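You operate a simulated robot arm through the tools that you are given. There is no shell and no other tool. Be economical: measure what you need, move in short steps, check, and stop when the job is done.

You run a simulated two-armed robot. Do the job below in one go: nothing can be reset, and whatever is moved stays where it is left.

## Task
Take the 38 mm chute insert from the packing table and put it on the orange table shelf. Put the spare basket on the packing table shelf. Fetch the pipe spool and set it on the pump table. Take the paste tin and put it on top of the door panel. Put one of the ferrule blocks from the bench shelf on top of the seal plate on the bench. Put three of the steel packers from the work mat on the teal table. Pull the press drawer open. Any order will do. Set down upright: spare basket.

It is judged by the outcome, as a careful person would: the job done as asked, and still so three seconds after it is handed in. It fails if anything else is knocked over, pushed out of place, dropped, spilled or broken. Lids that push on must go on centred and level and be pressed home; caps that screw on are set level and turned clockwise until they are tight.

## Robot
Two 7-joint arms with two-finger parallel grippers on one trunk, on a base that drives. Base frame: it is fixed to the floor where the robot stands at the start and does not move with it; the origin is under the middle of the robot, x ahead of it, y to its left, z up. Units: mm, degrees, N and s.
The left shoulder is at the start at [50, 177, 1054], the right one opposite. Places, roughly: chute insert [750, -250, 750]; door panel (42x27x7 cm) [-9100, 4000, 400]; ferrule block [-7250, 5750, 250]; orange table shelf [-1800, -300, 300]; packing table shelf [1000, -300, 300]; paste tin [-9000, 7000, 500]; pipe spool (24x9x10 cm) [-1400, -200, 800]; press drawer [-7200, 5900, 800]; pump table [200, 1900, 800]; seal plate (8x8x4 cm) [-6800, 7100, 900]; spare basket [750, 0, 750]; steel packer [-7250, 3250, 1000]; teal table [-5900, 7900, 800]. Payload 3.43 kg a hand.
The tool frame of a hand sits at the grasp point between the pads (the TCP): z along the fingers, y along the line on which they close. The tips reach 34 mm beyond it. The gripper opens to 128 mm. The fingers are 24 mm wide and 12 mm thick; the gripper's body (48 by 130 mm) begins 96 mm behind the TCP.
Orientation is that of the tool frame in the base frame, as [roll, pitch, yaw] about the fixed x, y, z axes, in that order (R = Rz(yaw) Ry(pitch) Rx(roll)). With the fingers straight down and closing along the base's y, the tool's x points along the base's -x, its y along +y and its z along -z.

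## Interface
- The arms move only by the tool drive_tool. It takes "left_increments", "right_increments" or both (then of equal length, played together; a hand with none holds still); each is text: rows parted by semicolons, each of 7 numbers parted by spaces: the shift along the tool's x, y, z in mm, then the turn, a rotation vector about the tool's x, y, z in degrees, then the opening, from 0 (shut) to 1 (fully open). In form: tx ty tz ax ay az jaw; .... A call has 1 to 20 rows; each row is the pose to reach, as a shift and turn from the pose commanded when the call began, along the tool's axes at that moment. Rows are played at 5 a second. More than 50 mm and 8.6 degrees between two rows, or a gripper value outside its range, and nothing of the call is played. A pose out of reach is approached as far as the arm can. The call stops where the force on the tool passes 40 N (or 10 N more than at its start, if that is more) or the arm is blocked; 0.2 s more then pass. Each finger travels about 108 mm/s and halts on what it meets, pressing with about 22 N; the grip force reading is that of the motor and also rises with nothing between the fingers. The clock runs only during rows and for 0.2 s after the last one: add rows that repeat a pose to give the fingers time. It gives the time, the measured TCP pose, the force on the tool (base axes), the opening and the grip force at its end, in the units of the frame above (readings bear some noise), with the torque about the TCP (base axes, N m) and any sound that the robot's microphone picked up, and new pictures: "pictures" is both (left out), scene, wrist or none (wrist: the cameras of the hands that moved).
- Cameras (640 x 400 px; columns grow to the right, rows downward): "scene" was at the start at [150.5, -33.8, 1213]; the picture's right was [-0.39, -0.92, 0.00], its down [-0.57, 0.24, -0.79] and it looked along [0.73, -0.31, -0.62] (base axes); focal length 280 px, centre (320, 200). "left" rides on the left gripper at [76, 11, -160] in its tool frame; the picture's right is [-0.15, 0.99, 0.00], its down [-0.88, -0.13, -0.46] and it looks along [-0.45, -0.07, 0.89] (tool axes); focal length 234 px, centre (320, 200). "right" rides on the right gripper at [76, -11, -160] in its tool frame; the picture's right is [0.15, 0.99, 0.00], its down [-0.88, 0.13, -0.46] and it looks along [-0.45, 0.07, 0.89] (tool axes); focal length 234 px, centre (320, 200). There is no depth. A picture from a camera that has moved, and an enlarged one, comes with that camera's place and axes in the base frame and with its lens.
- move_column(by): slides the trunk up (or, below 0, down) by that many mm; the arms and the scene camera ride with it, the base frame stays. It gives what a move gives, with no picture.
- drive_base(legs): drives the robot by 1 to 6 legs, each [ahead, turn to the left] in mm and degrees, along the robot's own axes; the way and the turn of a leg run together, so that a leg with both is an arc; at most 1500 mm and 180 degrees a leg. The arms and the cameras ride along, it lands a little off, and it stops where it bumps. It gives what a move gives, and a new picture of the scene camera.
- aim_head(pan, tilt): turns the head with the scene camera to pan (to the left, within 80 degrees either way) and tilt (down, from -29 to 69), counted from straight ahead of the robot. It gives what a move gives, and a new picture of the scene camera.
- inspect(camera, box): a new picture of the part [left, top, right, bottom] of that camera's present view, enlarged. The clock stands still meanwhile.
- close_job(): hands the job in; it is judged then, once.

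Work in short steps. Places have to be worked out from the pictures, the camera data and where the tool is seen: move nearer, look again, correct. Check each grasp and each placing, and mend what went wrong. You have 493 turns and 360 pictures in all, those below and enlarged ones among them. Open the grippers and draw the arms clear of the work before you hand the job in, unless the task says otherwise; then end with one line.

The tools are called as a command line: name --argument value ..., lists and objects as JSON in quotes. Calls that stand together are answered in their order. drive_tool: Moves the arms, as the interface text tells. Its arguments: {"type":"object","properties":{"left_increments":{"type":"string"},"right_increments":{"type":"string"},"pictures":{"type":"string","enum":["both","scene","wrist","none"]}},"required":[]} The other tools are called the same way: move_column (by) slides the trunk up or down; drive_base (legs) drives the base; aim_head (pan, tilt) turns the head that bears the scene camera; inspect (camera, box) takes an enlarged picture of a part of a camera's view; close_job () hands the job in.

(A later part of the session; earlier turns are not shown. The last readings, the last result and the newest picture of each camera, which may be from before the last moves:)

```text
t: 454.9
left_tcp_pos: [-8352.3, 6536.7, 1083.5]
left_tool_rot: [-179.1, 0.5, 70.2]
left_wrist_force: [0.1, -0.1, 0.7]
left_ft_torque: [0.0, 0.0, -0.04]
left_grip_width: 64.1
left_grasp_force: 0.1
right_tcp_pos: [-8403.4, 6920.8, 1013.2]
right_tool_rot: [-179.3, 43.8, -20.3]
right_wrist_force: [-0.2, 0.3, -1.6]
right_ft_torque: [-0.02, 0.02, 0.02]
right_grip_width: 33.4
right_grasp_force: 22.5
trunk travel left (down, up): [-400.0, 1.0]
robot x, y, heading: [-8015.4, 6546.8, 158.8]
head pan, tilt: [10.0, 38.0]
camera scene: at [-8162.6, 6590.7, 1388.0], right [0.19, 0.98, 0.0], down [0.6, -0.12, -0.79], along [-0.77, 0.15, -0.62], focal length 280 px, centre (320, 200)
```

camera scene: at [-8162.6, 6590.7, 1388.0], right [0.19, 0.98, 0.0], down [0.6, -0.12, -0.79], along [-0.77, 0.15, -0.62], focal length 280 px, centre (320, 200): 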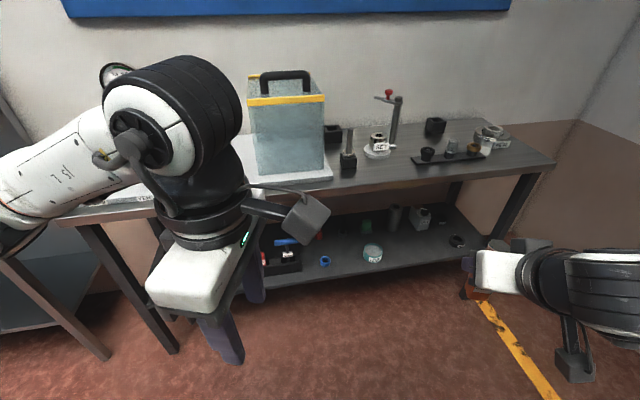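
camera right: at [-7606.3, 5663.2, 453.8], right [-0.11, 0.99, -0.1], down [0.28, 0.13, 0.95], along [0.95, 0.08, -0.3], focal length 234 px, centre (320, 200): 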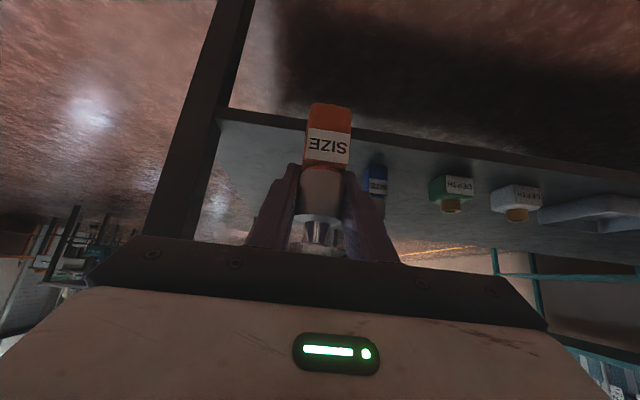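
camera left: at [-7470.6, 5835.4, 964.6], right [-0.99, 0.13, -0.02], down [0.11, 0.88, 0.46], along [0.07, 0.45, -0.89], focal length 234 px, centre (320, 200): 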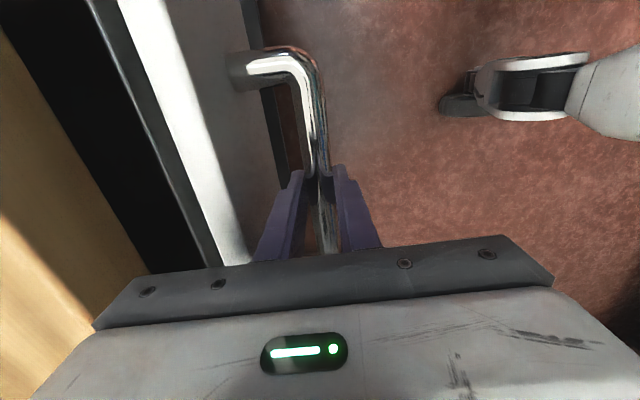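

inspect --camera "scene" --box '[250, 190, 480, 300]'

inspect --camera "scene" --box '[340, 225, 400, 275]'

```text
2.78 times, centred on (365, 245) of scene
camera zoom: at [-8162.6, 6590.7, 1388.0], right [0.19, 0.98, 0.0], down [0.6, -0.12, -0.79], along [-0.77, 0.15, -0.62], focal length 778 px, centre (195, 75)
```

zoom: 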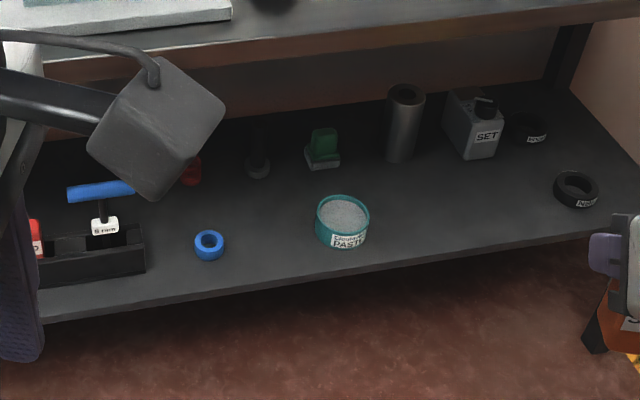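

```text
8.00 times, centred on (370, 250) of scene
camera zoom: at [-8162.6, 6590.7, 1388.0], right [0.19, 0.98, 0.0], down [0.6, -0.12, -0.79], along [-0.77, 0.15, -0.62], focal length 2237 px, centre (-80, -200)
```

zoom: 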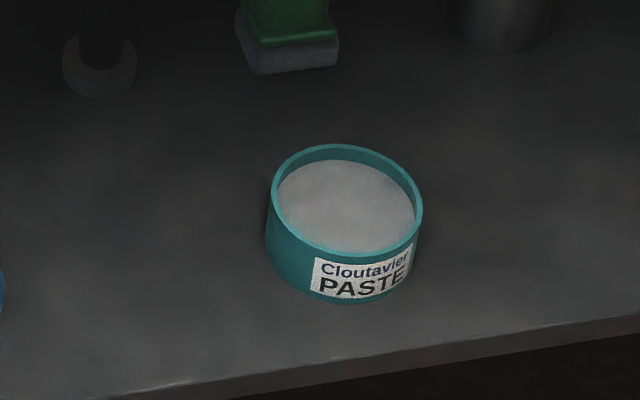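

The paste tin (teal, open, full of paste) is on the lower shelf. I reposition to face it squarely, with the left arm in line.

drive_base --legs '[[0, -44.8], [560, 0], [0, 66]]'

aim_head --pan 0 --tilt 45

```text
t: 462.9
left_tcp_pos: [-8554.3, 6917.3, 1083.7]
left_tool_rot: [-179.1, 0.4, 90.9]
left_wrist_force: [-0.5, -0.1, -0.6]
left_ft_torque: [-0.02, 0.04, -0.01]
left_grip_width: 63.7
left_grasp_force: 0.1
right_tcp_pos: [-8736.8, 7260.9, 1012.0]
right_tool_rot: [-179.3, 43.9, 0.4]
right_wrist_force: [0.4, -0.4, -1.5]
right_ft_torque: [0.04, 0.01, -0.04]
right_grip_width: 33.3
right_grasp_force: 22.2
trunk travel left (down, up): [-400.0, 1.0]
robot x, y, heading: [-8241.9, 7049.5, 179.6]
head pan, tilt: [10.0, 38.0]
camera scene: at [-8394.9, 7035.7, 1388.0], right [-0.17, 0.99, 0.0], down [0.61, 0.1, -0.79], along [-0.78, -0.13, -0.62], focal length 280 px, centre (320, 200)
```

scene: 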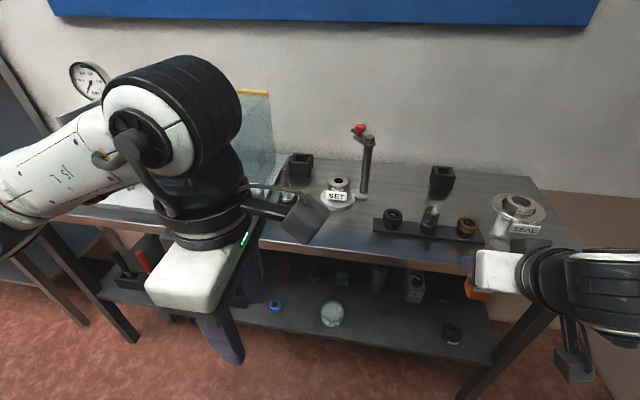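

```text
t: 463.7
left_tcp_pos: [-8554.7, 6918.2, 1083.1]
left_tool_rot: [-179.1, 0.4, 90.8]
left_wrist_force: [0.5, -0.6, -0.3]
left_ft_torque: [-0.03, -0.01, 0.0]
left_grip_width: 63.9
left_grasp_force: 0.1
right_tcp_pos: [-8736.1, 7259.7, 1012.3]
right_tool_rot: [-179.3, 44.0, 0.3]
right_wrist_force: [-0.2, 0.6, -1.7]
right_ft_torque: [-0.02, 0.02, -0.03]
right_grip_width: 33.3
right_grasp_force: 22.1
trunk travel left (down, up): [-400.0, 1.0]
robot x, y, heading: [-8242.1, 7050.5, 179.5]
head pan, tilt: [0.0, 45.0]
camera scene: at [-8391.1, 7050.8, 1377.8], right [0.01, 1.0, 0.0], down [0.71, 0.0, -0.71], along [-0.71, 0.0, -0.71], focal length 280 px, centre (320, 200)
```

scene: 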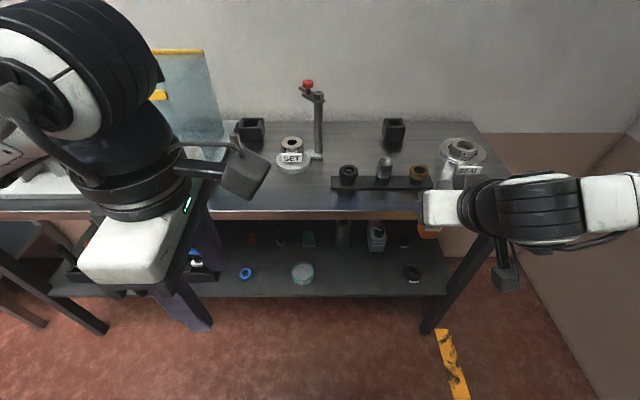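

Tin triangulates to about (-8960, 6985), top z≈429, shelf z≈382. I straighten the left hand's yaw and pull the right hand back.

drive_tool --left_increments "0 0 0 0 0 8 0.9; 0 0 0 0 0 16 0.9; 0 0 0 0 0 24 0.9; 0 0 0 0 0 32 0.9; 0 0 0 0 0 40 0.9; 0 0 0 0 0 48 0.9; 0 0 0 0 0 56 0.9; 0 0 0 0 0 64 0.9; 0 0 0 0 0 72 0.9; 0 0 0 0 0 80 0.9; 0 0 0 0 0 88 0.9; 0 0 0 0 0 90.5 0.9" --right_increments "10 0 -10 0 0 0 0.1; 20 0 -20 0 0 0 0.1; 30 0 -30 0 0 0 0.1; 40 0 -40 0 0 0 0.1; 50 0 -50 0 0 0 0.1; 50 0 -50 0 0 0 0.1; 50 0 -50 0 0 0 0.1; 50 0 -50 0 0 0 0.1; 50 0 -50 0 0 0 0.1; 50 0 -50 0 0 0 0.1; 50 0 -50 0 0 0 0.1; 50 0 -50 0 0 0 0.1" --pictures "none"

drive_tool --left_increments "0 0 0 0 -8 0 0.9; 0 0 0 0 -16 0 0.9; 0 0 0 0 -24 0 0.9; 0 0 0 0 -32 0 0.9; 0 0 0 0 -40 0 0.9; 0 0 0 0 -45 0 0.9" --pictures "none"

move_column --by -400

```text
t: 466.3
left_tcp_pos: [-8554.6, 6919.6, 1084.2]
left_tool_rot: [179.6, 0.9, 0.3]
left_wrist_force: [0.1, 0.0, -0.2]
left_ft_torque: [0.01, 0.03, -0.01]
left_grip_width: 115.2
left_grasp_force: 0.2
right_tcp_pos: [-8673.1, 7257.8, 1012.6]
right_tool_rot: [-179.2, 43.8, 0.4]
right_wrist_force: [-0.5, -0.1, -2.3]
right_ft_torque: [0.01, -0.01, 0.02]
right_grip_width: 33.3
right_grasp_force: 22.1
right hand out of reach, approached as far as the arm can: row 5, 6, 7, 8, 9, 10, 11, 12
trunk travel left (down, up): [-400.0, 1.0]
robot x, y, heading: [-8237.8, 7053.7, 180.1]
head pan, tilt: [0.0, 45.0]
```

```text
t: 467.7
left_tcp_pos: [-8600.1, 6984.7, 1095.0]
left_tool_rot: [179.2, 46.0, 0.0]
left_wrist_force: [-0.1, -0.4, -0.7]
left_ft_torque: [0.03, -0.02, 0.0]
left_grip_width: 115.1
left_grasp_force: 0.0
left hand out of reach, approached as far as the arm can: row 3, 4, 5, 6
right_tcp_pos: [-8671.9, 7258.7, 1011.0]
right_tool_rot: [-179.3, 43.9, 0.3]
right_wrist_force: [0.4, 0.1, -2.3]
right_ft_torque: [0.03, -0.03, 0.0]
right_grip_width: 33.3
right_grasp_force: 22.1
trunk travel left (down, up): [-400.0, 1.0]
robot x, y, heading: [-8241.7, 7051.6, 179.5]
head pan, tilt: [0.0, 45.0]
```

```text
t: 471.5
left_tcp_pos: [-8599.0, 6986.0, 694.1]
left_tool_rot: [179.3, 45.9, 0.0]
left_wrist_force: [0.6, 0.7, -0.7]
left_ft_torque: [-0.03, 0.01, 0.02]
left_grip_width: 115.2
left_grasp_force: 0.0
right_tcp_pos: [-8671.9, 7259.0, 611.6]
right_tool_rot: [-179.3, 43.8, 0.4]
right_wrist_force: [0.2, -0.2, -1.9]
right_ft_torque: [0.02, -0.03, 0.02]
right_grip_width: 33.5
right_grasp_force: 22.4
trunk travel left (down, up): [0.0, 401.0]
robot x, y, heading: [-8239.0, 7049.1, 179.3]
head pan, tilt: [0.0, 45.0]
```

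I bring the left hand down in front of the shelf and look.

drive_tool --left_increments "8 0 42 0 0 0 0.9; 16 0 84 0 0 0 0.9; 24 0 127 0 0 0 0.9; 32 0 170 0 0 0 0.9; 40 0 212 0 0 0 0.9; 47 0 254 0 0 0 0.9" --pictures "both"

```text
t: 472.9
left_tcp_pos: [-8747.9, 6983.3, 482.9]
left_tool_rot: [179.3, 45.9, -0.1]
left_wrist_force: [0.2, 0.1, -0.5]
left_ft_torque: [0.01, 0.01, 0.01]
left_grip_width: 115.1
left_grasp_force: 0.0
right_tcp_pos: [-8672.7, 7257.6, 612.3]
right_tool_rot: [-179.3, 43.8, 0.4]
right_wrist_force: [0.1, -0.2, -0.8]
right_ft_torque: [0.0, 0.01, -0.01]
right_grip_width: 33.6
right_grasp_force: 21.9
trunk travel left (down, up): [0.0, 401.0]
robot x, y, heading: [-8241.5, 7053.0, 179.5]
head pan, tilt: [0.0, 45.0]
camera scene: at [-8390.9, 7050.8, 977.8], right [0.01, 1.0, 0.0], down [0.71, -0.01, -0.71], along [-0.71, 0.01, -0.71], focal length 280 px, centre (320, 200)
camera left: at [-8580.5, 6973.0, 540.1], right [-0.09, -0.99, 0.11], down [-0.29, 0.14, 0.95], along [-0.95, 0.06, -0.3], focal length 234 px, centre (320, 200)
```

scene: 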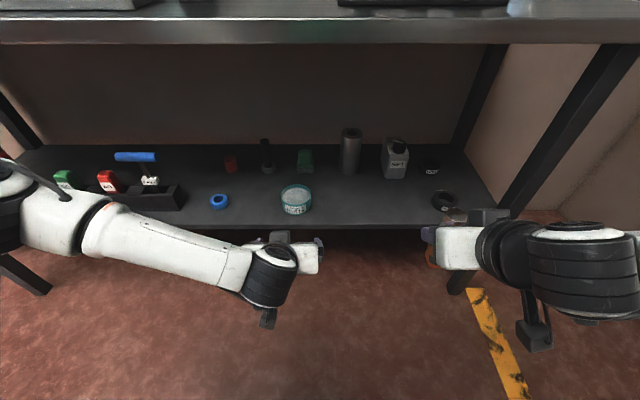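
left: 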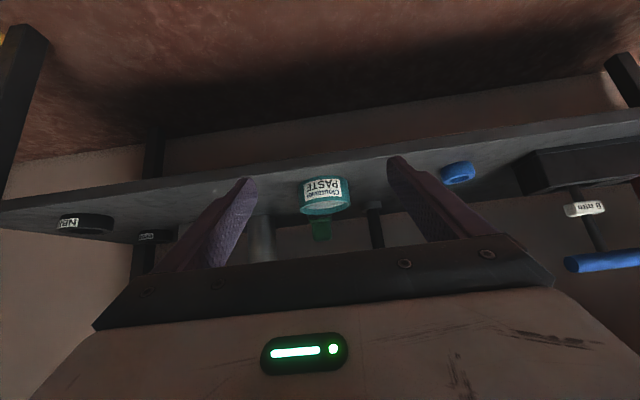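

Tin refined to (-8965, 6990), top z≈437, shelf ≈394. I drive 110 mm closer.

drive_base --legs '[[110, 0]]'

drive_tool --left_increments "0 0 0 0 0 0 0.9" --pictures "wrist"

```text
t: 474.1
left_tcp_pos: [-8859.0, 6982.7, 482.7]
left_tool_rot: [179.3, 45.9, 0.1]
left_wrist_force: [0.3, 0.6, 0.9]
left_ft_torque: [0.0, 0.01, 0.02]
left_grip_width: 115.1
left_grasp_force: 0.0
right_tcp_pos: [-8785.4, 7256.6, 612.6]
right_tool_rot: [-179.4, 43.7, 0.6]
right_wrist_force: [-0.8, -1.0, -1.2]
right_ft_torque: [0.02, 0.02, 0.01]
right_grip_width: 33.4
right_grasp_force: 22.5
trunk travel left (down, up): [0.0, 401.0]
robot x, y, heading: [-8353.4, 7052.2, 179.5]
head pan, tilt: [0.0, 45.0]
camera scene: at [-8503.7, 7051.2, 977.8], right [0.01, 1.0, 0.0], down [0.71, 0.0, -0.71], along [-0.71, 0.0, -0.71], focal length 280 px, centre (320, 200)
```

scene: 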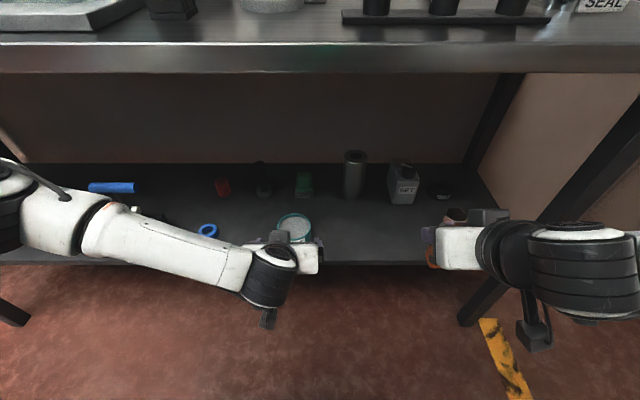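

```text
t: 474.5
left_tcp_pos: [-8861.0, 6982.1, 483.2]
left_tool_rot: [179.2, 46.0, 0.2]
left_wrist_force: [-0.2, -0.6, -0.9]
left_ft_torque: [0.01, -0.01, 0.0]
left_grip_width: 115.2
left_grasp_force: 0.1
right_tcp_pos: [-8785.4, 7258.2, 611.5]
right_tool_rot: [-179.2, 43.9, 0.5]
right_wrist_force: [-0.2, 0.3, -1.7]
right_ft_torque: [-0.02, -0.03, -0.02]
right_grip_width: 33.3
right_grasp_force: 22.1
trunk travel left (down, up): [0.0, 401.0]
robot x, y, heading: [-8352.6, 7053.7, 179.8]
head pan, tilt: [0.0, 45.0]
camera left: at [-8692.8, 6973.0, 540.6], right [-0.09, -0.99, 0.11], down [-0.29, 0.14, 0.95], along [-0.95, 0.05, -0.3], focal length 234 px, centre (320, 200)
```

left: 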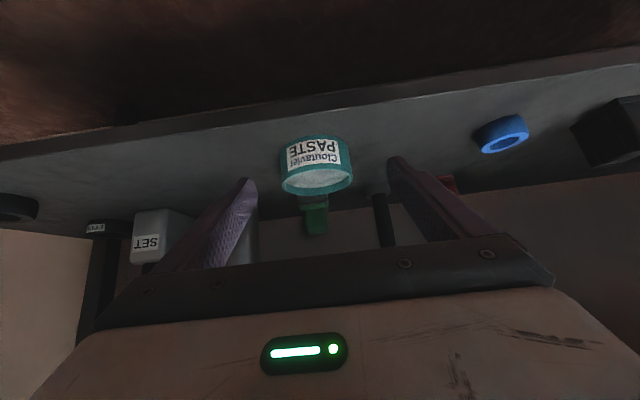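

I advance onto the tin and close gently around it.

drive_tool --left_increments "-10 -3 35 0 0 0 0.9; -20 -6 70 0 0 0 0.9; -31 -6 104 0 0 0 0.9; -31 -6 104 0 0 0 0.7; -31 -6 104 0 0 0 0.6; -31 -6 104 0 0 0 0.5; -31 -6 104 0 0 0 0.5" --pictures "wrist"

```text
t: 476.1
left_tcp_pos: [-8959.1, 6990.8, 432.2]
left_tool_rot: [179.3, 46.0, 0.0]
left_wrist_force: [-1.5, 1.2, 0.7]
left_ft_torque: [0.14, 0.16, 0.01]
left_grip_width: 83.2
left_grasp_force: 21.5
right_tcp_pos: [-8785.1, 7257.5, 611.1]
right_tool_rot: [-179.4, 43.9, 0.5]
right_wrist_force: [-0.2, -0.2, -2.5]
right_ft_torque: [0.0, -0.02, -0.02]
right_grip_width: 33.4
right_grasp_force: 21.7
trunk travel left (down, up): [0.0, 401.0]
robot x, y, heading: [-8350.8, 7051.5, 180.0]
head pan, tilt: [0.0, 45.0]
camera left: at [-8791.6, 6980.1, 489.8], right [-0.09, -0.99, 0.11], down [-0.29, 0.14, 0.95], along [-0.95, 0.05, -0.3], focal length 234 px, centre (320, 200)
```

left: 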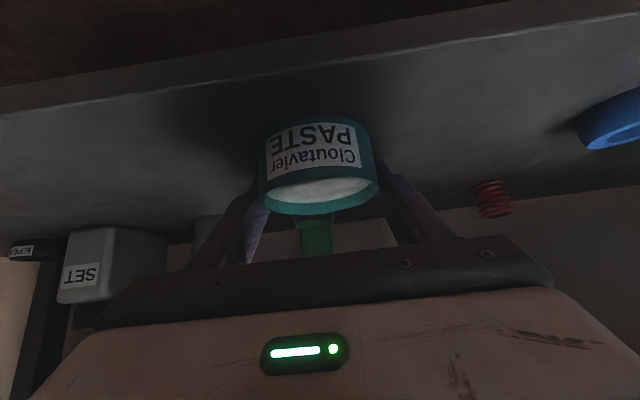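

Gripped at 83 mm. I lift it 45 mm and draw it straight out, level.

drive_tool --left_increments "-10 0 -10 0 0 0 0.45; -32 0 -31 0 0 0 0.45; -15 0 -50 0 0 0 0.45; 12 0 -78 0 0 0 0.45; 40 0 -106 0 0 0 0.45; 68 0 -135 0 0 0 0.45; 95 0 -163 0 0 0 0.45; 110 0 -178 0 0 0 0.45" --pictures "both"

```text
t: 477.9
left_tcp_pos: [-8752.4, 6990.4, 476.8]
left_tool_rot: [179.3, 45.9, 0.2]
left_wrist_force: [0.0, -0.6, -3.0]
left_ft_torque: [0.0, 0.01, -0.03]
left_grip_width: 83.4
left_grasp_force: 21.6
right_tcp_pos: [-8786.2, 7257.5, 612.0]
right_tool_rot: [-179.4, 43.8, 0.5]
right_wrist_force: [-0.4, 0.2, -0.8]
right_ft_torque: [-0.04, 0.02, -0.02]
right_grip_width: 33.4
right_grasp_force: 21.7
trunk travel left (down, up): [0.0, 401.0]
robot x, y, heading: [-8356.3, 7051.1, 179.8]
head pan, tilt: [0.0, 45.0]
camera scene: at [-8503.9, 7051.2, 977.7], right [0.01, 1.0, 0.0], down [0.71, 0.0, -0.71], along [-0.71, 0.0, -0.71], focal length 280 px, centre (320, 200)
camera left: at [-8584.1, 6979.5, 534.1], right [-0.09, -0.99, 0.11], down [-0.29, 0.13, 0.95], along [-0.95, 0.05, -0.3], focal length 234 px, centre (320, 200)
```

scene: 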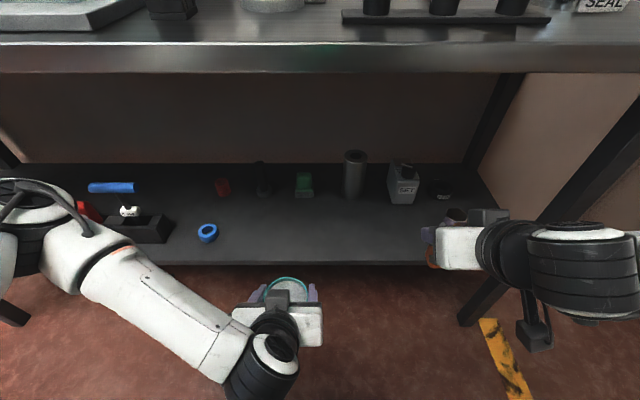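
left: 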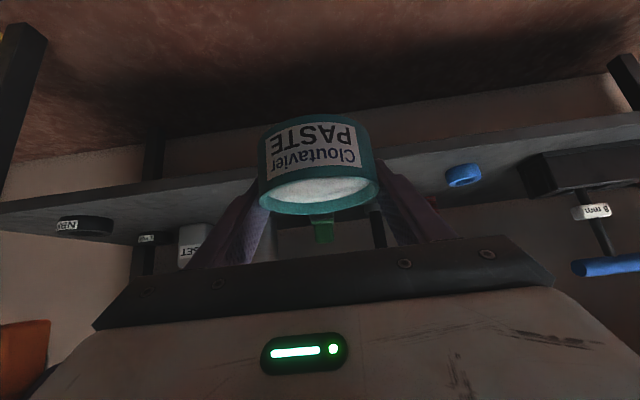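

Tin is out level. I back off, raise the trunk, and turn to go south toward the door panel.

drive_base --legs '[[-100, 0]]'

move_column --by 400

drive_base --legs '[[0, 90], [1200, 0]]'

aim_head --pan -45 --tilt 30

```text
t: 479.1
left_tcp_pos: [-8651.5, 6988.8, 476.0]
left_tool_rot: [179.3, 45.8, 0.3]
left_wrist_force: [-0.2, -0.3, -3.4]
left_ft_torque: [-0.01, -0.02, 0.03]
left_grip_width: 83.4
left_grasp_force: 22.1
right_tcp_pos: [-8684.7, 7256.0, 612.9]
right_tool_rot: [-179.3, 43.8, 0.6]
right_wrist_force: [0.1, 0.3, -1.4]
right_ft_torque: [0.01, 0.02, 0.0]
right_grip_width: 33.4
right_grasp_force: 21.6
trunk travel left (down, up): [0.0, 401.0]
robot x, y, heading: [-8250.6, 7047.2, 179.6]
head pan, tilt: [0.0, 45.0]
camera scene: at [-8403.6, 7050.5, 977.7], right [0.0, 1.0, 0.0], down [0.71, 0.0, -0.71], along [-0.71, 0.0, -0.71], focal length 280 px, centre (320, 200)
```

scene: 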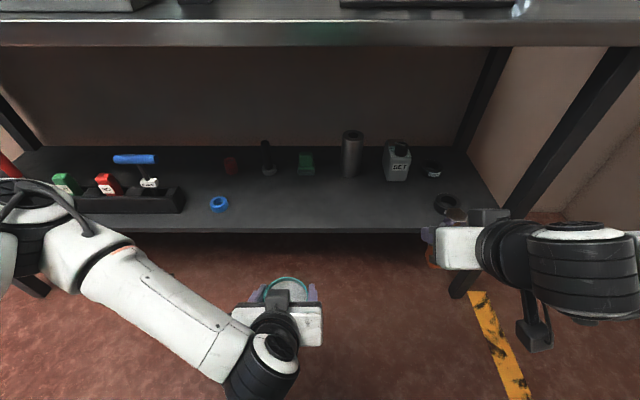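

```text
t: 482.9
left_tcp_pos: [-8651.9, 6988.3, 876.3]
left_tool_rot: [179.4, 45.8, 0.1]
left_wrist_force: [0.3, -0.5, -3.4]
left_ft_torque: [0.0, 0.0, -0.02]
left_grip_width: 83.2
left_grasp_force: 22.4
right_tcp_pos: [-8684.9, 7256.8, 1011.5]
right_tool_rot: [-179.3, 43.9, 0.6]
right_wrist_force: [-0.2, 0.4, -1.9]
right_ft_torque: [-0.01, 0.03, -0.01]
right_grip_width: 33.4
right_grasp_force: 21.4
trunk travel left (down, up): [-400.0, 1.0]
robot x, y, heading: [-8250.0, 7051.4, 179.9]
head pan, tilt: [0.0, 45.0]
```

```text
t: 492.8
left_tcp_pos: [-8221.2, 5439.1, 876.8]
left_tool_rot: [179.3, 45.8, 89.2]
left_wrist_force: [-0.3, -0.1, -3.5]
left_ft_torque: [-0.03, -0.02, -0.03]
left_grip_width: 83.6
left_grasp_force: 22.4
right_tcp_pos: [-8490.4, 5412.1, 1011.7]
right_tool_rot: [-179.3, 43.8, 89.7]
right_wrist_force: [-1.0, -0.5, -1.4]
right_ft_torque: [-0.01, 0.0, -0.02]
right_grip_width: 33.2
right_grasp_force: 21.9
trunk travel left (down, up): [-400.0, 1.0]
robot x, y, heading: [-8277.3, 5840.8, -91.1]
head pan, tilt: [0.0, 45.0]
camera scene: at [-8278.8, 5687.9, 1377.7], right [-1.0, 0.02, 0.0], down [0.01, 0.71, -0.71], along [-0.01, -0.71, -0.71], focal length 280 px, centre (320, 200)
```

scene: 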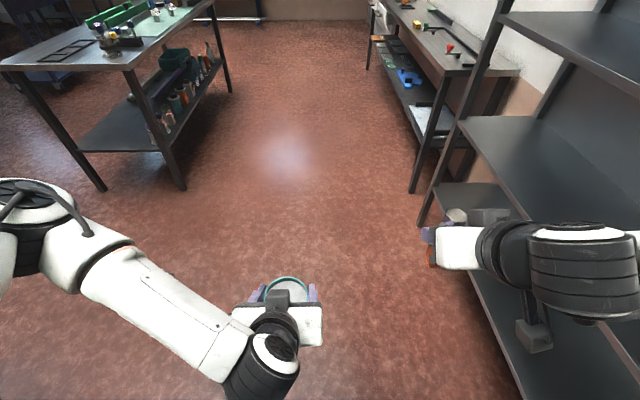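

```text
t: 493.9
left_tcp_pos: [-8220.8, 5440.7, 876.0]
left_tool_rot: [179.3, 45.8, 89.3]
left_wrist_force: [-0.1, 0.8, -3.7]
left_ft_torque: [-0.03, 0.02, 0.02]
left_grip_width: 83.3
left_grasp_force: 22.1
right_tcp_pos: [-8490.2, 5410.6, 1010.8]
right_tool_rot: [-179.3, 43.8, 89.7]
right_wrist_force: [0.0, -0.6, -1.5]
right_ft_torque: [-0.01, 0.03, 0.0]
right_grip_width: 33.2
right_grasp_force: 22.3
trunk travel left (down, up): [-400.0, 1.0]
robot x, y, heading: [-8276.1, 5839.7, -91.3]
head pan, tilt: [-45.0, 30.0]
camera scene: at [-8342.4, 5706.7, 1400.3], right [-0.69, 0.72, 0.0], down [0.36, 0.35, -0.87], along [-0.62, -0.6, -0.5], focal length 280 px, centre (320, 200)
```

scene: 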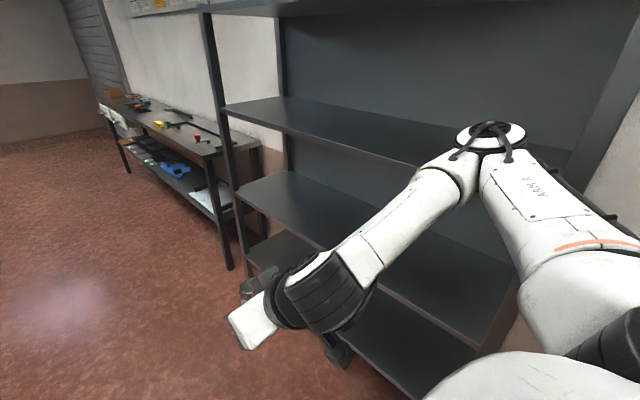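

The door panel looks like the white slab on the wall bench's lower shelf near (-9060, 3930). I drive there and face west.

drive_base --legs '[[0, 2], [1000, 0], [830, 0], [0, -91]]'

aim_head --pan 0 --tilt 40

```text
t: 507.3
left_tcp_pos: [-8653.3, 3957.1, 876.4]
left_tool_rot: [179.3, 45.7, 0.9]
left_wrist_force: [-0.6, -0.5, -3.4]
left_ft_torque: [0.04, -0.01, -0.01]
left_grip_width: 83.4
left_grasp_force: 21.9
right_tcp_pos: [-8690.4, 4224.4, 1011.6]
right_tool_rot: [-179.3, 43.9, 1.3]
right_wrist_force: [0.7, -0.3, -1.7]
right_ft_torque: [-0.03, 0.01, 0.01]
right_grip_width: 33.2
right_grasp_force: 21.6
trunk travel left (down, up): [-400.0, 1.0]
robot x, y, heading: [-8254.8, 4022.3, -179.6]
head pan, tilt: [-45.0, 30.0]
camera scene: at [-8389.3, 4086.4, 1400.3], right [0.7, 0.71, 0.0], down [0.36, -0.35, -0.87], along [-0.62, 0.61, -0.5], focal length 280 px, centre (320, 200)
```

scene: 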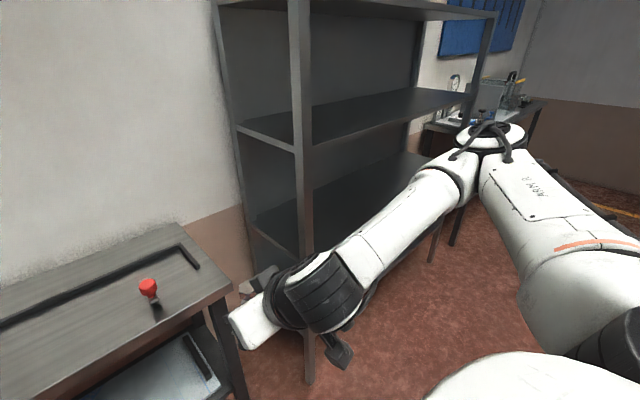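

```text
t: 508.4
left_tcp_pos: [-8652.9, 3956.5, 876.7]
left_tool_rot: [179.3, 45.8, 0.9]
left_wrist_force: [1.2, -0.7, -4.0]
left_ft_torque: [-0.01, 0.02, 0.0]
left_grip_width: 83.5
left_grasp_force: 21.7
right_tcp_pos: [-8690.4, 4223.8, 1012.5]
right_tool_rot: [-179.3, 43.8, 1.3]
right_wrist_force: [0.0, 0.1, -1.0]
right_ft_torque: [0.0, 0.0, 0.03]
right_grip_width: 33.4
right_grasp_force: 22.1
trunk travel left (down, up): [-400.0, 1.0]
robot x, y, heading: [-8255.0, 4021.4, -179.5]
head pan, tilt: [0.0, 40.0]
camera scene: at [-8409.8, 4022.2, 1385.0], right [-0.01, 1.0, 0.0], down [0.64, 0.01, -0.77], along [-0.77, -0.01, -0.64], focal length 280 px, centre (320, 200)
```

scene: 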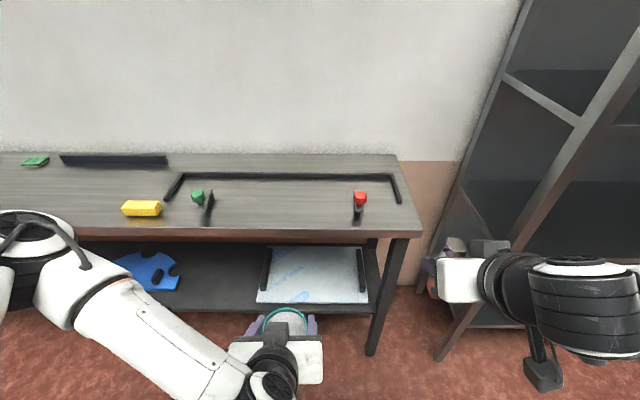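

inspect --camera "scene" --box '[230, 225, 420, 325]'

```text
3.37 times, centred on (325, 275) of scene
camera zoom: at [-8409.8, 4022.2, 1385.0], right [-0.01, 1.0, 0.0], down [0.64, 0.01, -0.77], along [-0.77, -0.01, -0.64], focal length 942 px, centre (303, -53)
```

zoom: 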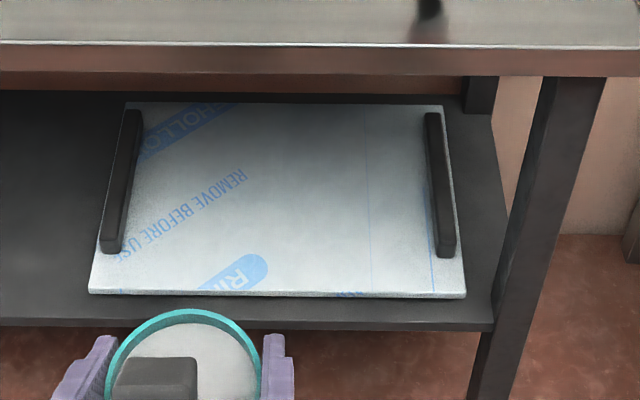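

Panel spans x -9245…-8967, y 3776…4201, with handles at both sides; the tin goes in its middle. I lower the trunk and drive 145 mm closer.

move_column --by -400

drive_base --legs '[[145, 0]]'

drive_tool --left_increments "-20 0 -20 0 0 0 0.45; -40 0 0 0 0 0 0.45; -65 0 25 0 0 0 0.45; -90 0 52 0 0 0 0.45" --pictures "both"

```text
t: 512.2
left_tcp_pos: [-8654.4, 3956.8, 476.6]
left_tool_rot: [179.3, 45.7, 0.9]
left_wrist_force: [0.6, -0.6, -3.0]
left_ft_torque: [0.0, 0.06, -0.02]
left_grip_width: 83.1
left_grasp_force: 22.0
right_tcp_pos: [-8690.8, 4224.7, 612.5]
right_tool_rot: [-179.3, 43.7, 1.3]
right_wrist_force: [0.2, -0.1, -2.6]
right_ft_torque: [0.0, -0.01, -0.03]
right_grip_width: 33.1
right_grasp_force: 22.0
trunk travel left (down, up): [0.0, 401.0]
robot x, y, heading: [-8254.4, 4023.8, -179.6]
head pan, tilt: [0.0, 40.0]
```

```text
t: 513.6
left_tcp_pos: [-8799.0, 3955.1, 476.8]
left_tool_rot: [179.3, 45.9, 0.8]
left_wrist_force: [0.0, -0.5, -4.8]
left_ft_torque: [-0.04, 0.06, 0.01]
left_grip_width: 83.4
left_grasp_force: 22.2
right_tcp_pos: [-8837.6, 4222.9, 611.7]
right_tool_rot: [-179.3, 43.8, 1.4]
right_wrist_force: [0.1, -0.6, -1.2]
right_ft_torque: [-0.02, 0.01, 0.0]
right_grip_width: 33.2
right_grasp_force: 22.3
trunk travel left (down, up): [0.0, 401.0]
robot x, y, heading: [-8400.9, 4021.3, -179.5]
head pan, tilt: [0.0, 40.0]
camera scene: at [-8555.5, 4020.7, 985.0], right [-0.01, 1.0, 0.0], down [0.64, 0.01, -0.77], along [-0.77, -0.01, -0.64], focal length 280 px, centre (320, 200)
```

scene: 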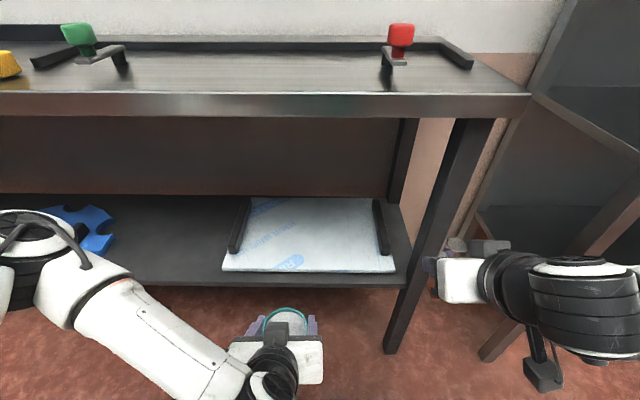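

```text
t: 514.6
left_tcp_pos: [-8900.6, 3952.6, 504.7]
left_tool_rot: [179.2, 45.7, 0.8]
left_wrist_force: [0.6, 0.8, -4.4]
left_ft_torque: [0.0, 0.02, 0.02]
left_grip_width: 83.4
left_grasp_force: 21.8
right_tcp_pos: [-8836.7, 4222.7, 612.2]
right_tool_rot: [-179.3, 43.8, 1.5]
right_wrist_force: [-0.3, -0.3, -1.5]
right_ft_torque: [-0.02, 0.02, 0.03]
right_grip_width: 33.2
right_grasp_force: 22.0
trunk travel left (down, up): [0.0, 401.0]
robot x, y, heading: [-8402.2, 4022.0, -179.3]
head pan, tilt: [0.0, 40.0]
camera scene: at [-8555.5, 4020.7, 985.0], right [-0.01, 1.0, 0.0], down [0.64, 0.01, -0.77], along [-0.77, -0.01, -0.64], focal length 280 px, centre (320, 200)
camera left: at [-8731.9, 3943.8, 561.8], right [-0.08, -0.99, 0.11], down [-0.29, 0.13, 0.95], along [-0.95, 0.04, -0.3], focal length 234 px, centre (320, 200)
```

scene: 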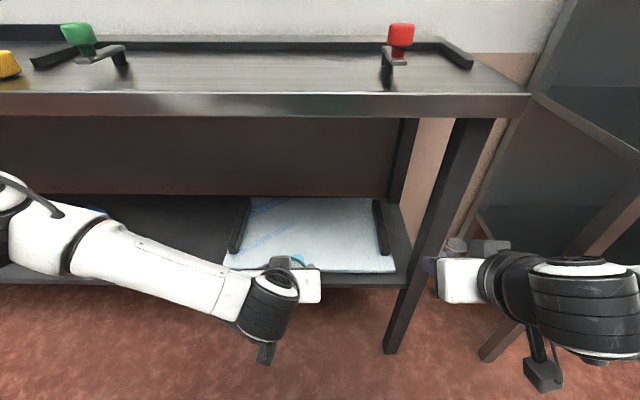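
left: 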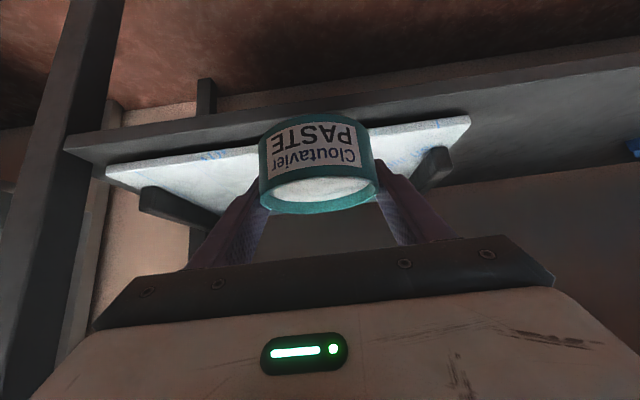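

I slide the tin in over the middle of the panel (TCP x≈-9030, y≈3975).

drive_tool --left_increments "-22 -8 23 0 0 0 0.45; -45 -16 46 0 0 0 0.45; -68 -22 70 0 0 0 0.45; -91 -25 94 0 0 0 0.45" --pictures "both"

```text
t: 515.6
left_tcp_pos: [-9031.2, 3973.7, 503.7]
left_tool_rot: [179.3, 45.7, 0.8]
left_wrist_force: [-0.4, 0.2, -3.2]
left_ft_torque: [0.01, 0.03, 0.04]
left_grip_width: 83.4
left_grasp_force: 21.7
right_tcp_pos: [-8836.9, 4223.9, 611.5]
right_tool_rot: [-179.3, 43.7, 1.4]
right_wrist_force: [0.5, 0.7, -1.4]
right_ft_torque: [0.0, 0.0, -0.03]
right_grip_width: 33.6
right_grasp_force: 22.1
trunk travel left (down, up): [0.0, 401.0]
robot x, y, heading: [-8401.3, 4020.6, -179.7]
head pan, tilt: [0.0, 40.0]
camera scene: at [-8555.6, 4020.7, 985.0], right [-0.01, 1.0, 0.0], down [0.64, 0.01, -0.77], along [-0.77, -0.01, -0.64], focal length 280 px, centre (320, 200)
camera left: at [-8863.1, 3967.4, 561.6], right [-0.08, -0.99, 0.11], down [-0.29, 0.13, 0.95], along [-0.95, 0.04, -0.3], focal length 234 px, centre (320, 200)
```

scene: 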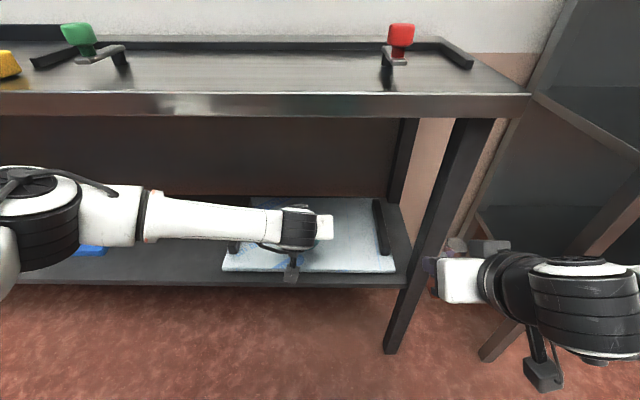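
left: 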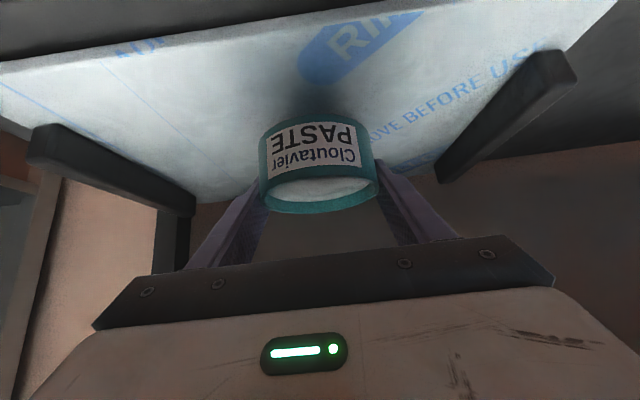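

I lower the tin gently toward the panel.

drive_tool --left_increments "7 0 7 0 0 0 0.45; 14 0 14 0 0 0 0.45; 20 0 20 0 0 0 0.45; 23 0 23 0 0 0 0.45" --pictures "none"

drive_tool --left_increments "1.5 0 1.5 0 0 0 0.45; 3 0 3 0 0 0 0.45; 4.5 0 4.5 0 0 0 0.45" --pictures "wrist"

```text
t: 516.6
left_tcp_pos: [-9031.7, 3975.4, 471.8]
left_tool_rot: [179.3, 45.8, 0.9]
left_wrist_force: [-0.7, -0.4, -4.2]
left_ft_torque: [0.0, 0.02, 0.01]
left_grip_width: 83.3
left_grasp_force: 21.9
right_tcp_pos: [-8836.7, 4223.0, 611.7]
right_tool_rot: [-179.4, 43.7, 1.4]
right_wrist_force: [0.6, -1.2, -2.5]
right_ft_torque: [0.02, 0.04, 0.01]
right_grip_width: 33.6
right_grasp_force: 22.1
trunk travel left (down, up): [0.0, 401.0]
robot x, y, heading: [-8402.0, 4022.6, -179.4]
head pan, tilt: [0.0, 40.0]
```

```text
t: 517.4
left_tcp_pos: [-9030.2, 3974.0, 464.3]
left_tool_rot: [179.3, 45.7, 0.8]
left_wrist_force: [-0.1, -0.2, -4.2]
left_ft_torque: [0.0, 0.04, -0.01]
left_grip_width: 83.4
left_grasp_force: 22.1
right_tcp_pos: [-8836.2, 4222.8, 611.7]
right_tool_rot: [-179.2, 43.8, 1.4]
right_wrist_force: [0.9, 0.2, -1.2]
right_ft_torque: [-0.01, -0.01, -0.02]
right_grip_width: 33.1
right_grasp_force: 21.2
trunk travel left (down, up): [0.0, 401.0]
robot x, y, heading: [-8399.8, 4022.6, -179.4]
head pan, tilt: [0.0, 40.0]
camera left: at [-8862.5, 3966.6, 522.1], right [-0.08, -0.99, 0.11], down [-0.29, 0.13, 0.95], along [-0.95, 0.04, -0.3], focal length 234 px, centre (320, 200)
```

left: 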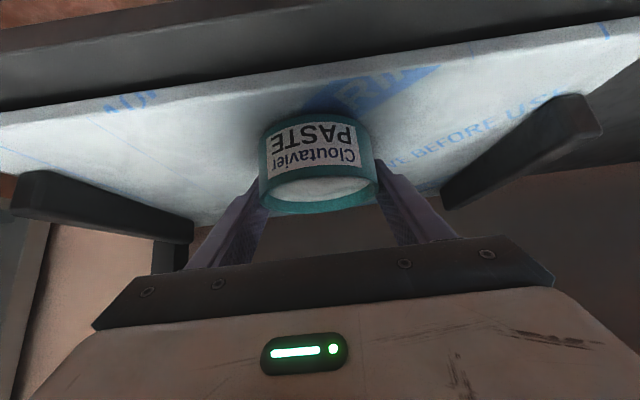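

Still above it; I continue in small steps.

drive_tool --left_increments "1.5 0 1.5 0 0 0 0.45; 3 0 3 0 0 0 0.45; 4.5 0 4.5 0 0 0 0.45; 6 0 6 0 0 0 0.45" --pictures "none"

drive_tool --left_increments "1.5 0 1.5 0 0 0 0.45; 3 0 3 0 0 0 0.45; 4.5 0 4.5 0 0 0 0.45" --pictures "none"

```text
t: 518.4
left_tcp_pos: [-9032.3, 3973.4, 459.4]
left_tool_rot: [179.3, 46.2, 1.0]
left_wrist_force: [2.0, -1.8, 9.8]
left_ft_torque: [-0.08, -0.61, 0.09]
left_grip_width: 83.5
left_grasp_force: 22.3
right_tcp_pos: [-8835.3, 4223.5, 613.0]
right_tool_rot: [-179.2, 44.0, 1.4]
right_wrist_force: [0.0, 0.1, -1.9]
right_ft_torque: [-0.01, 0.02, 0.01]
right_grip_width: 33.5
right_grasp_force: 21.9
trunk travel left (down, up): [0.0, 401.0]
robot x, y, heading: [-8402.1, 4021.4, -179.4]
head pan, tilt: [0.0, 40.0]
```

```text
t: 519.2
left_tcp_pos: [-9033.1, 3974.3, 458.1]
left_tool_rot: [179.4, 46.6, 1.1]
left_wrist_force: [11.6, -5.6, 37.3]
left_ft_torque: [0.87, -0.13, -0.15]
left_grip_width: 83.4
left_grasp_force: 21.5
right_tcp_pos: [-8835.4, 4223.0, 613.9]
right_tool_rot: [-179.2, 44.0, 1.5]
right_wrist_force: [-0.5, -1.3, -1.5]
right_ft_torque: [-0.01, 0.0, 0.01]
right_grip_width: 33.2
right_grasp_force: 22.1
trunk travel left (down, up): [0.0, 401.0]
robot x, y, heading: [-8403.1, 4022.4, -179.3]
head pan, tilt: [0.0, 40.0]
```

Contact at z≈459; I pressed a bit too much, so I ease back up, then open.

drive_tool --left_increments "-3 0 -3 0 0 0 0.45; -5.5 0 -5.5 0 0 0 0.45; -5.5 0 -5.5 0 0 0 0.45" --pictures "none"

```text
t: 520.0
left_tcp_pos: [-9029.6, 3972.8, 458.8]
left_tool_rot: [179.2, 45.9, 0.8]
left_wrist_force: [-2.8, 1.4, 7.9]
left_ft_torque: [0.36, 0.45, 0.04]
left_grip_width: 83.2
left_grasp_force: 22.3
right_tcp_pos: [-8836.5, 4223.0, 611.4]
right_tool_rot: [-179.3, 43.9, 1.3]
right_wrist_force: [-0.4, 0.3, -1.6]
right_ft_torque: [0.0, 0.05, -0.01]
right_grip_width: 33.3
right_grasp_force: 22.2
trunk travel left (down, up): [0.0, 401.0]
robot x, y, heading: [-8406.7, 4026.8, -179.3]
head pan, tilt: [0.0, 40.0]
```

drive_tool --left_increments "0 0 0 0 0 0 0.7; 0 0 0 0 0 0 0.88; 0 0 0 0 0 0 0.88; 0 0 -30 0 0 0 0.88; 0 0 -70 0 0 0 0.88; 10 0 -110 0 0 0 0.88; 25 0 -150 0 0 0 0.88; 40 0 -190 0 0 0 0.88" --pictures "both"

```text
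t: 521.8
left_tcp_pos: [-8867.9, 3978.5, 563.7]
left_tool_rot: [179.2, 45.8, 0.9]
left_wrist_force: [0.3, -0.1, -0.7]
left_ft_torque: [-0.01, 0.01, 0.01]
left_grip_width: 112.7
left_grasp_force: 0.1
right_tcp_pos: [-8836.8, 4223.1, 611.6]
right_tool_rot: [-179.3, 43.8, 1.3]
right_wrist_force: [-0.5, -0.4, -2.0]
right_ft_torque: [0.02, 0.01, 0.0]
right_grip_width: 33.3
right_grasp_force: 22.0
trunk travel left (down, up): [0.0, 401.0]
robot x, y, heading: [-8398.7, 4018.9, -179.8]
head pan, tilt: [0.0, 40.0]
camera scene: at [-8555.4, 4020.7, 985.0], right [-0.01, 1.0, 0.0], down [0.64, 0.01, -0.77], along [-0.77, -0.01, -0.64], focal length 280 px, centre (320, 200)
camera left: at [-8700.5, 3971.4, 620.6], right [-0.08, -0.99, 0.11], down [-0.29, 0.13, 0.95], along [-0.95, 0.04, -0.3], focal length 234 px, centre (320, 200)
```

scene: 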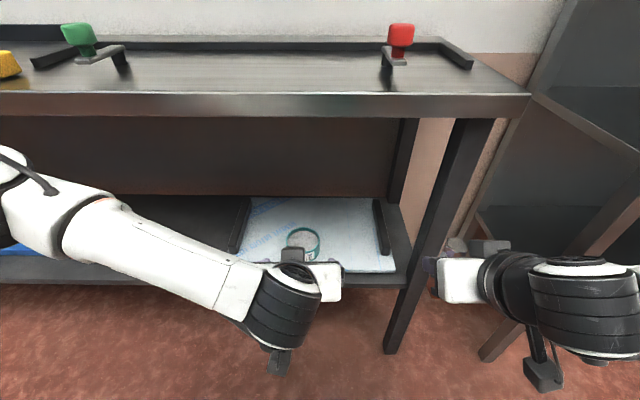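
left: 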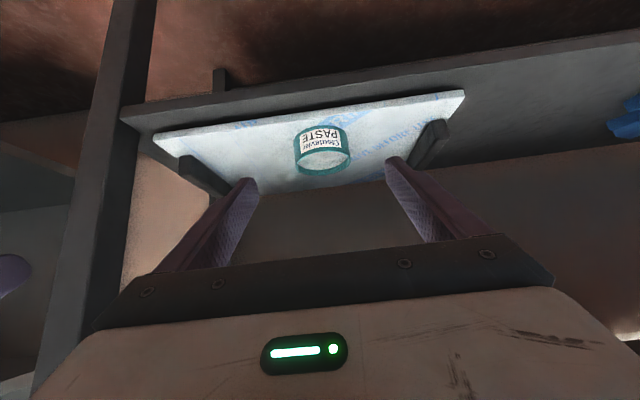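

The paste tin stands on the door panel. I back out, raise the trunk, and return to the mat table for the third packer.

drive_base --legs '[[-250, 0]]'

move_column --by 400

drive_base --legs '[[0, 90], [640, 0], [0, 90]]'

drive_tool --left_increments "-10 0 -10 0 8 0 0.6; -20 0 -20 0 16 0 0.6; -30 0 -30 0 24 0 0.6; -40 0 -40 0 32 0 0.6; -50 0 -50 0 40 0 0.6; -60 0 -60 0 45.8 0 0.6" --pictures "none"

```text
t: 523.6
left_tcp_pos: [-8621.8, 3981.0, 563.1]
left_tool_rot: [179.3, 45.8, 1.0]
left_wrist_force: [0.5, -1.0, -0.5]
left_ft_torque: [0.02, 0.01, 0.01]
left_grip_width: 112.6
left_grasp_force: 0.0
right_tcp_pos: [-8589.4, 4224.1, 612.1]
right_tool_rot: [-179.3, 43.8, 1.3]
right_wrist_force: [0.6, 0.9, -1.7]
right_ft_torque: [0.0, 0.01, -0.04]
right_grip_width: 33.4
right_grasp_force: 22.3
trunk travel left (down, up): [0.0, 401.0]
robot x, y, heading: [-8152.6, 4027.6, -179.2]
head pan, tilt: [0.0, 40.0]
camera scene: at [-8308.2, 4023.0, 985.0], right [-0.01, 1.0, 0.0], down [0.64, 0.01, -0.77], along [-0.77, -0.01, -0.64], focal length 280 px, centre (320, 200)
```

scene: 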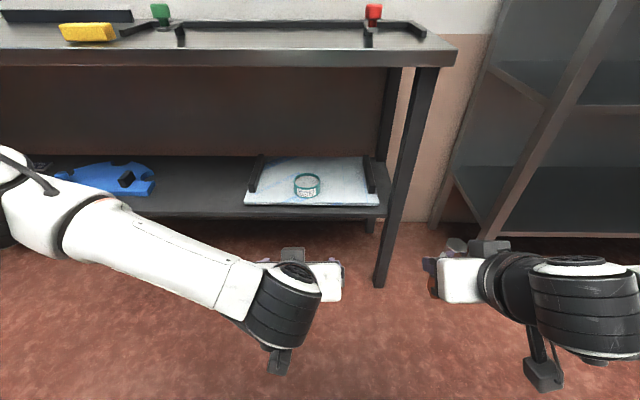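

```text
t: 527.4
left_tcp_pos: [-8621.8, 3980.4, 963.7]
left_tool_rot: [179.4, 45.7, 1.1]
left_wrist_force: [0.2, -0.8, -0.3]
left_ft_torque: [0.02, 0.03, -0.01]
left_grip_width: 112.6
left_grasp_force: 0.1
right_tcp_pos: [-8589.0, 4226.2, 1011.7]
right_tool_rot: [-179.3, 43.9, 1.4]
right_wrist_force: [-0.4, 0.8, -1.1]
right_ft_torque: [0.0, 0.02, -0.04]
right_grip_width: 33.3
right_grasp_force: 21.8
trunk travel left (down, up): [-400.0, 1.0]
robot x, y, heading: [-8155.7, 4023.9, -179.4]
head pan, tilt: [0.0, 40.0]
```

```text
t: 538.4
left_tcp_pos: [-7708.2, 3417.8, 962.6]
left_tool_rot: [179.2, 45.8, 177.9]
left_wrist_force: [-0.6, 0.3, -1.5]
left_ft_torque: [-0.05, 0.0, 0.0]
left_grip_width: 112.6
left_grasp_force: 0.0
right_tcp_pos: [-7754.9, 3176.5, 1012.0]
right_tool_rot: [-179.3, 43.9, 178.3]
right_wrist_force: [0.2, 1.1, -0.6]
right_ft_torque: [0.0, -0.03, 0.02]
right_grip_width: 33.4
right_grasp_force: 22.0
trunk travel left (down, up): [-400.0, 1.0]
robot x, y, heading: [-8179.4, 3400.0, -2.5]
head pan, tilt: [0.0, 40.0]
camera scene: at [-8022.3, 3392.7, 1385.0], right [-0.04, -1.0, 0.0], down [-0.64, 0.03, -0.77], along [0.77, -0.03, -0.64], focal length 280 px, centre (320, 200)
```

scene: 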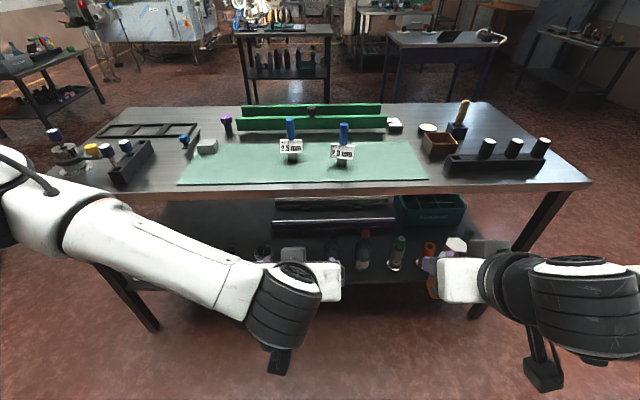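

```text
t: 539.8
left_tcp_pos: [-7711.3, 3417.7, 1048.0]
left_tool_rot: [179.5, -0.1, 178.3]
left_wrist_force: [0.1, 0.0, 0.0]
left_ft_torque: [0.03, -0.01, 0.02]
left_grip_width: 76.9
left_grasp_force: 0.0
right_tcp_pos: [-7753.8, 3174.6, 1012.7]
right_tool_rot: [-179.3, 43.8, 178.4]
right_wrist_force: [-0.8, -0.6, -1.4]
right_ft_torque: [-0.01, -0.01, 0.0]
right_grip_width: 33.3
right_grasp_force: 21.3
trunk travel left (down, up): [-400.0, 1.0]
robot x, y, heading: [-8178.2, 3400.6, -2.6]
head pan, tilt: [0.0, 40.0]
```

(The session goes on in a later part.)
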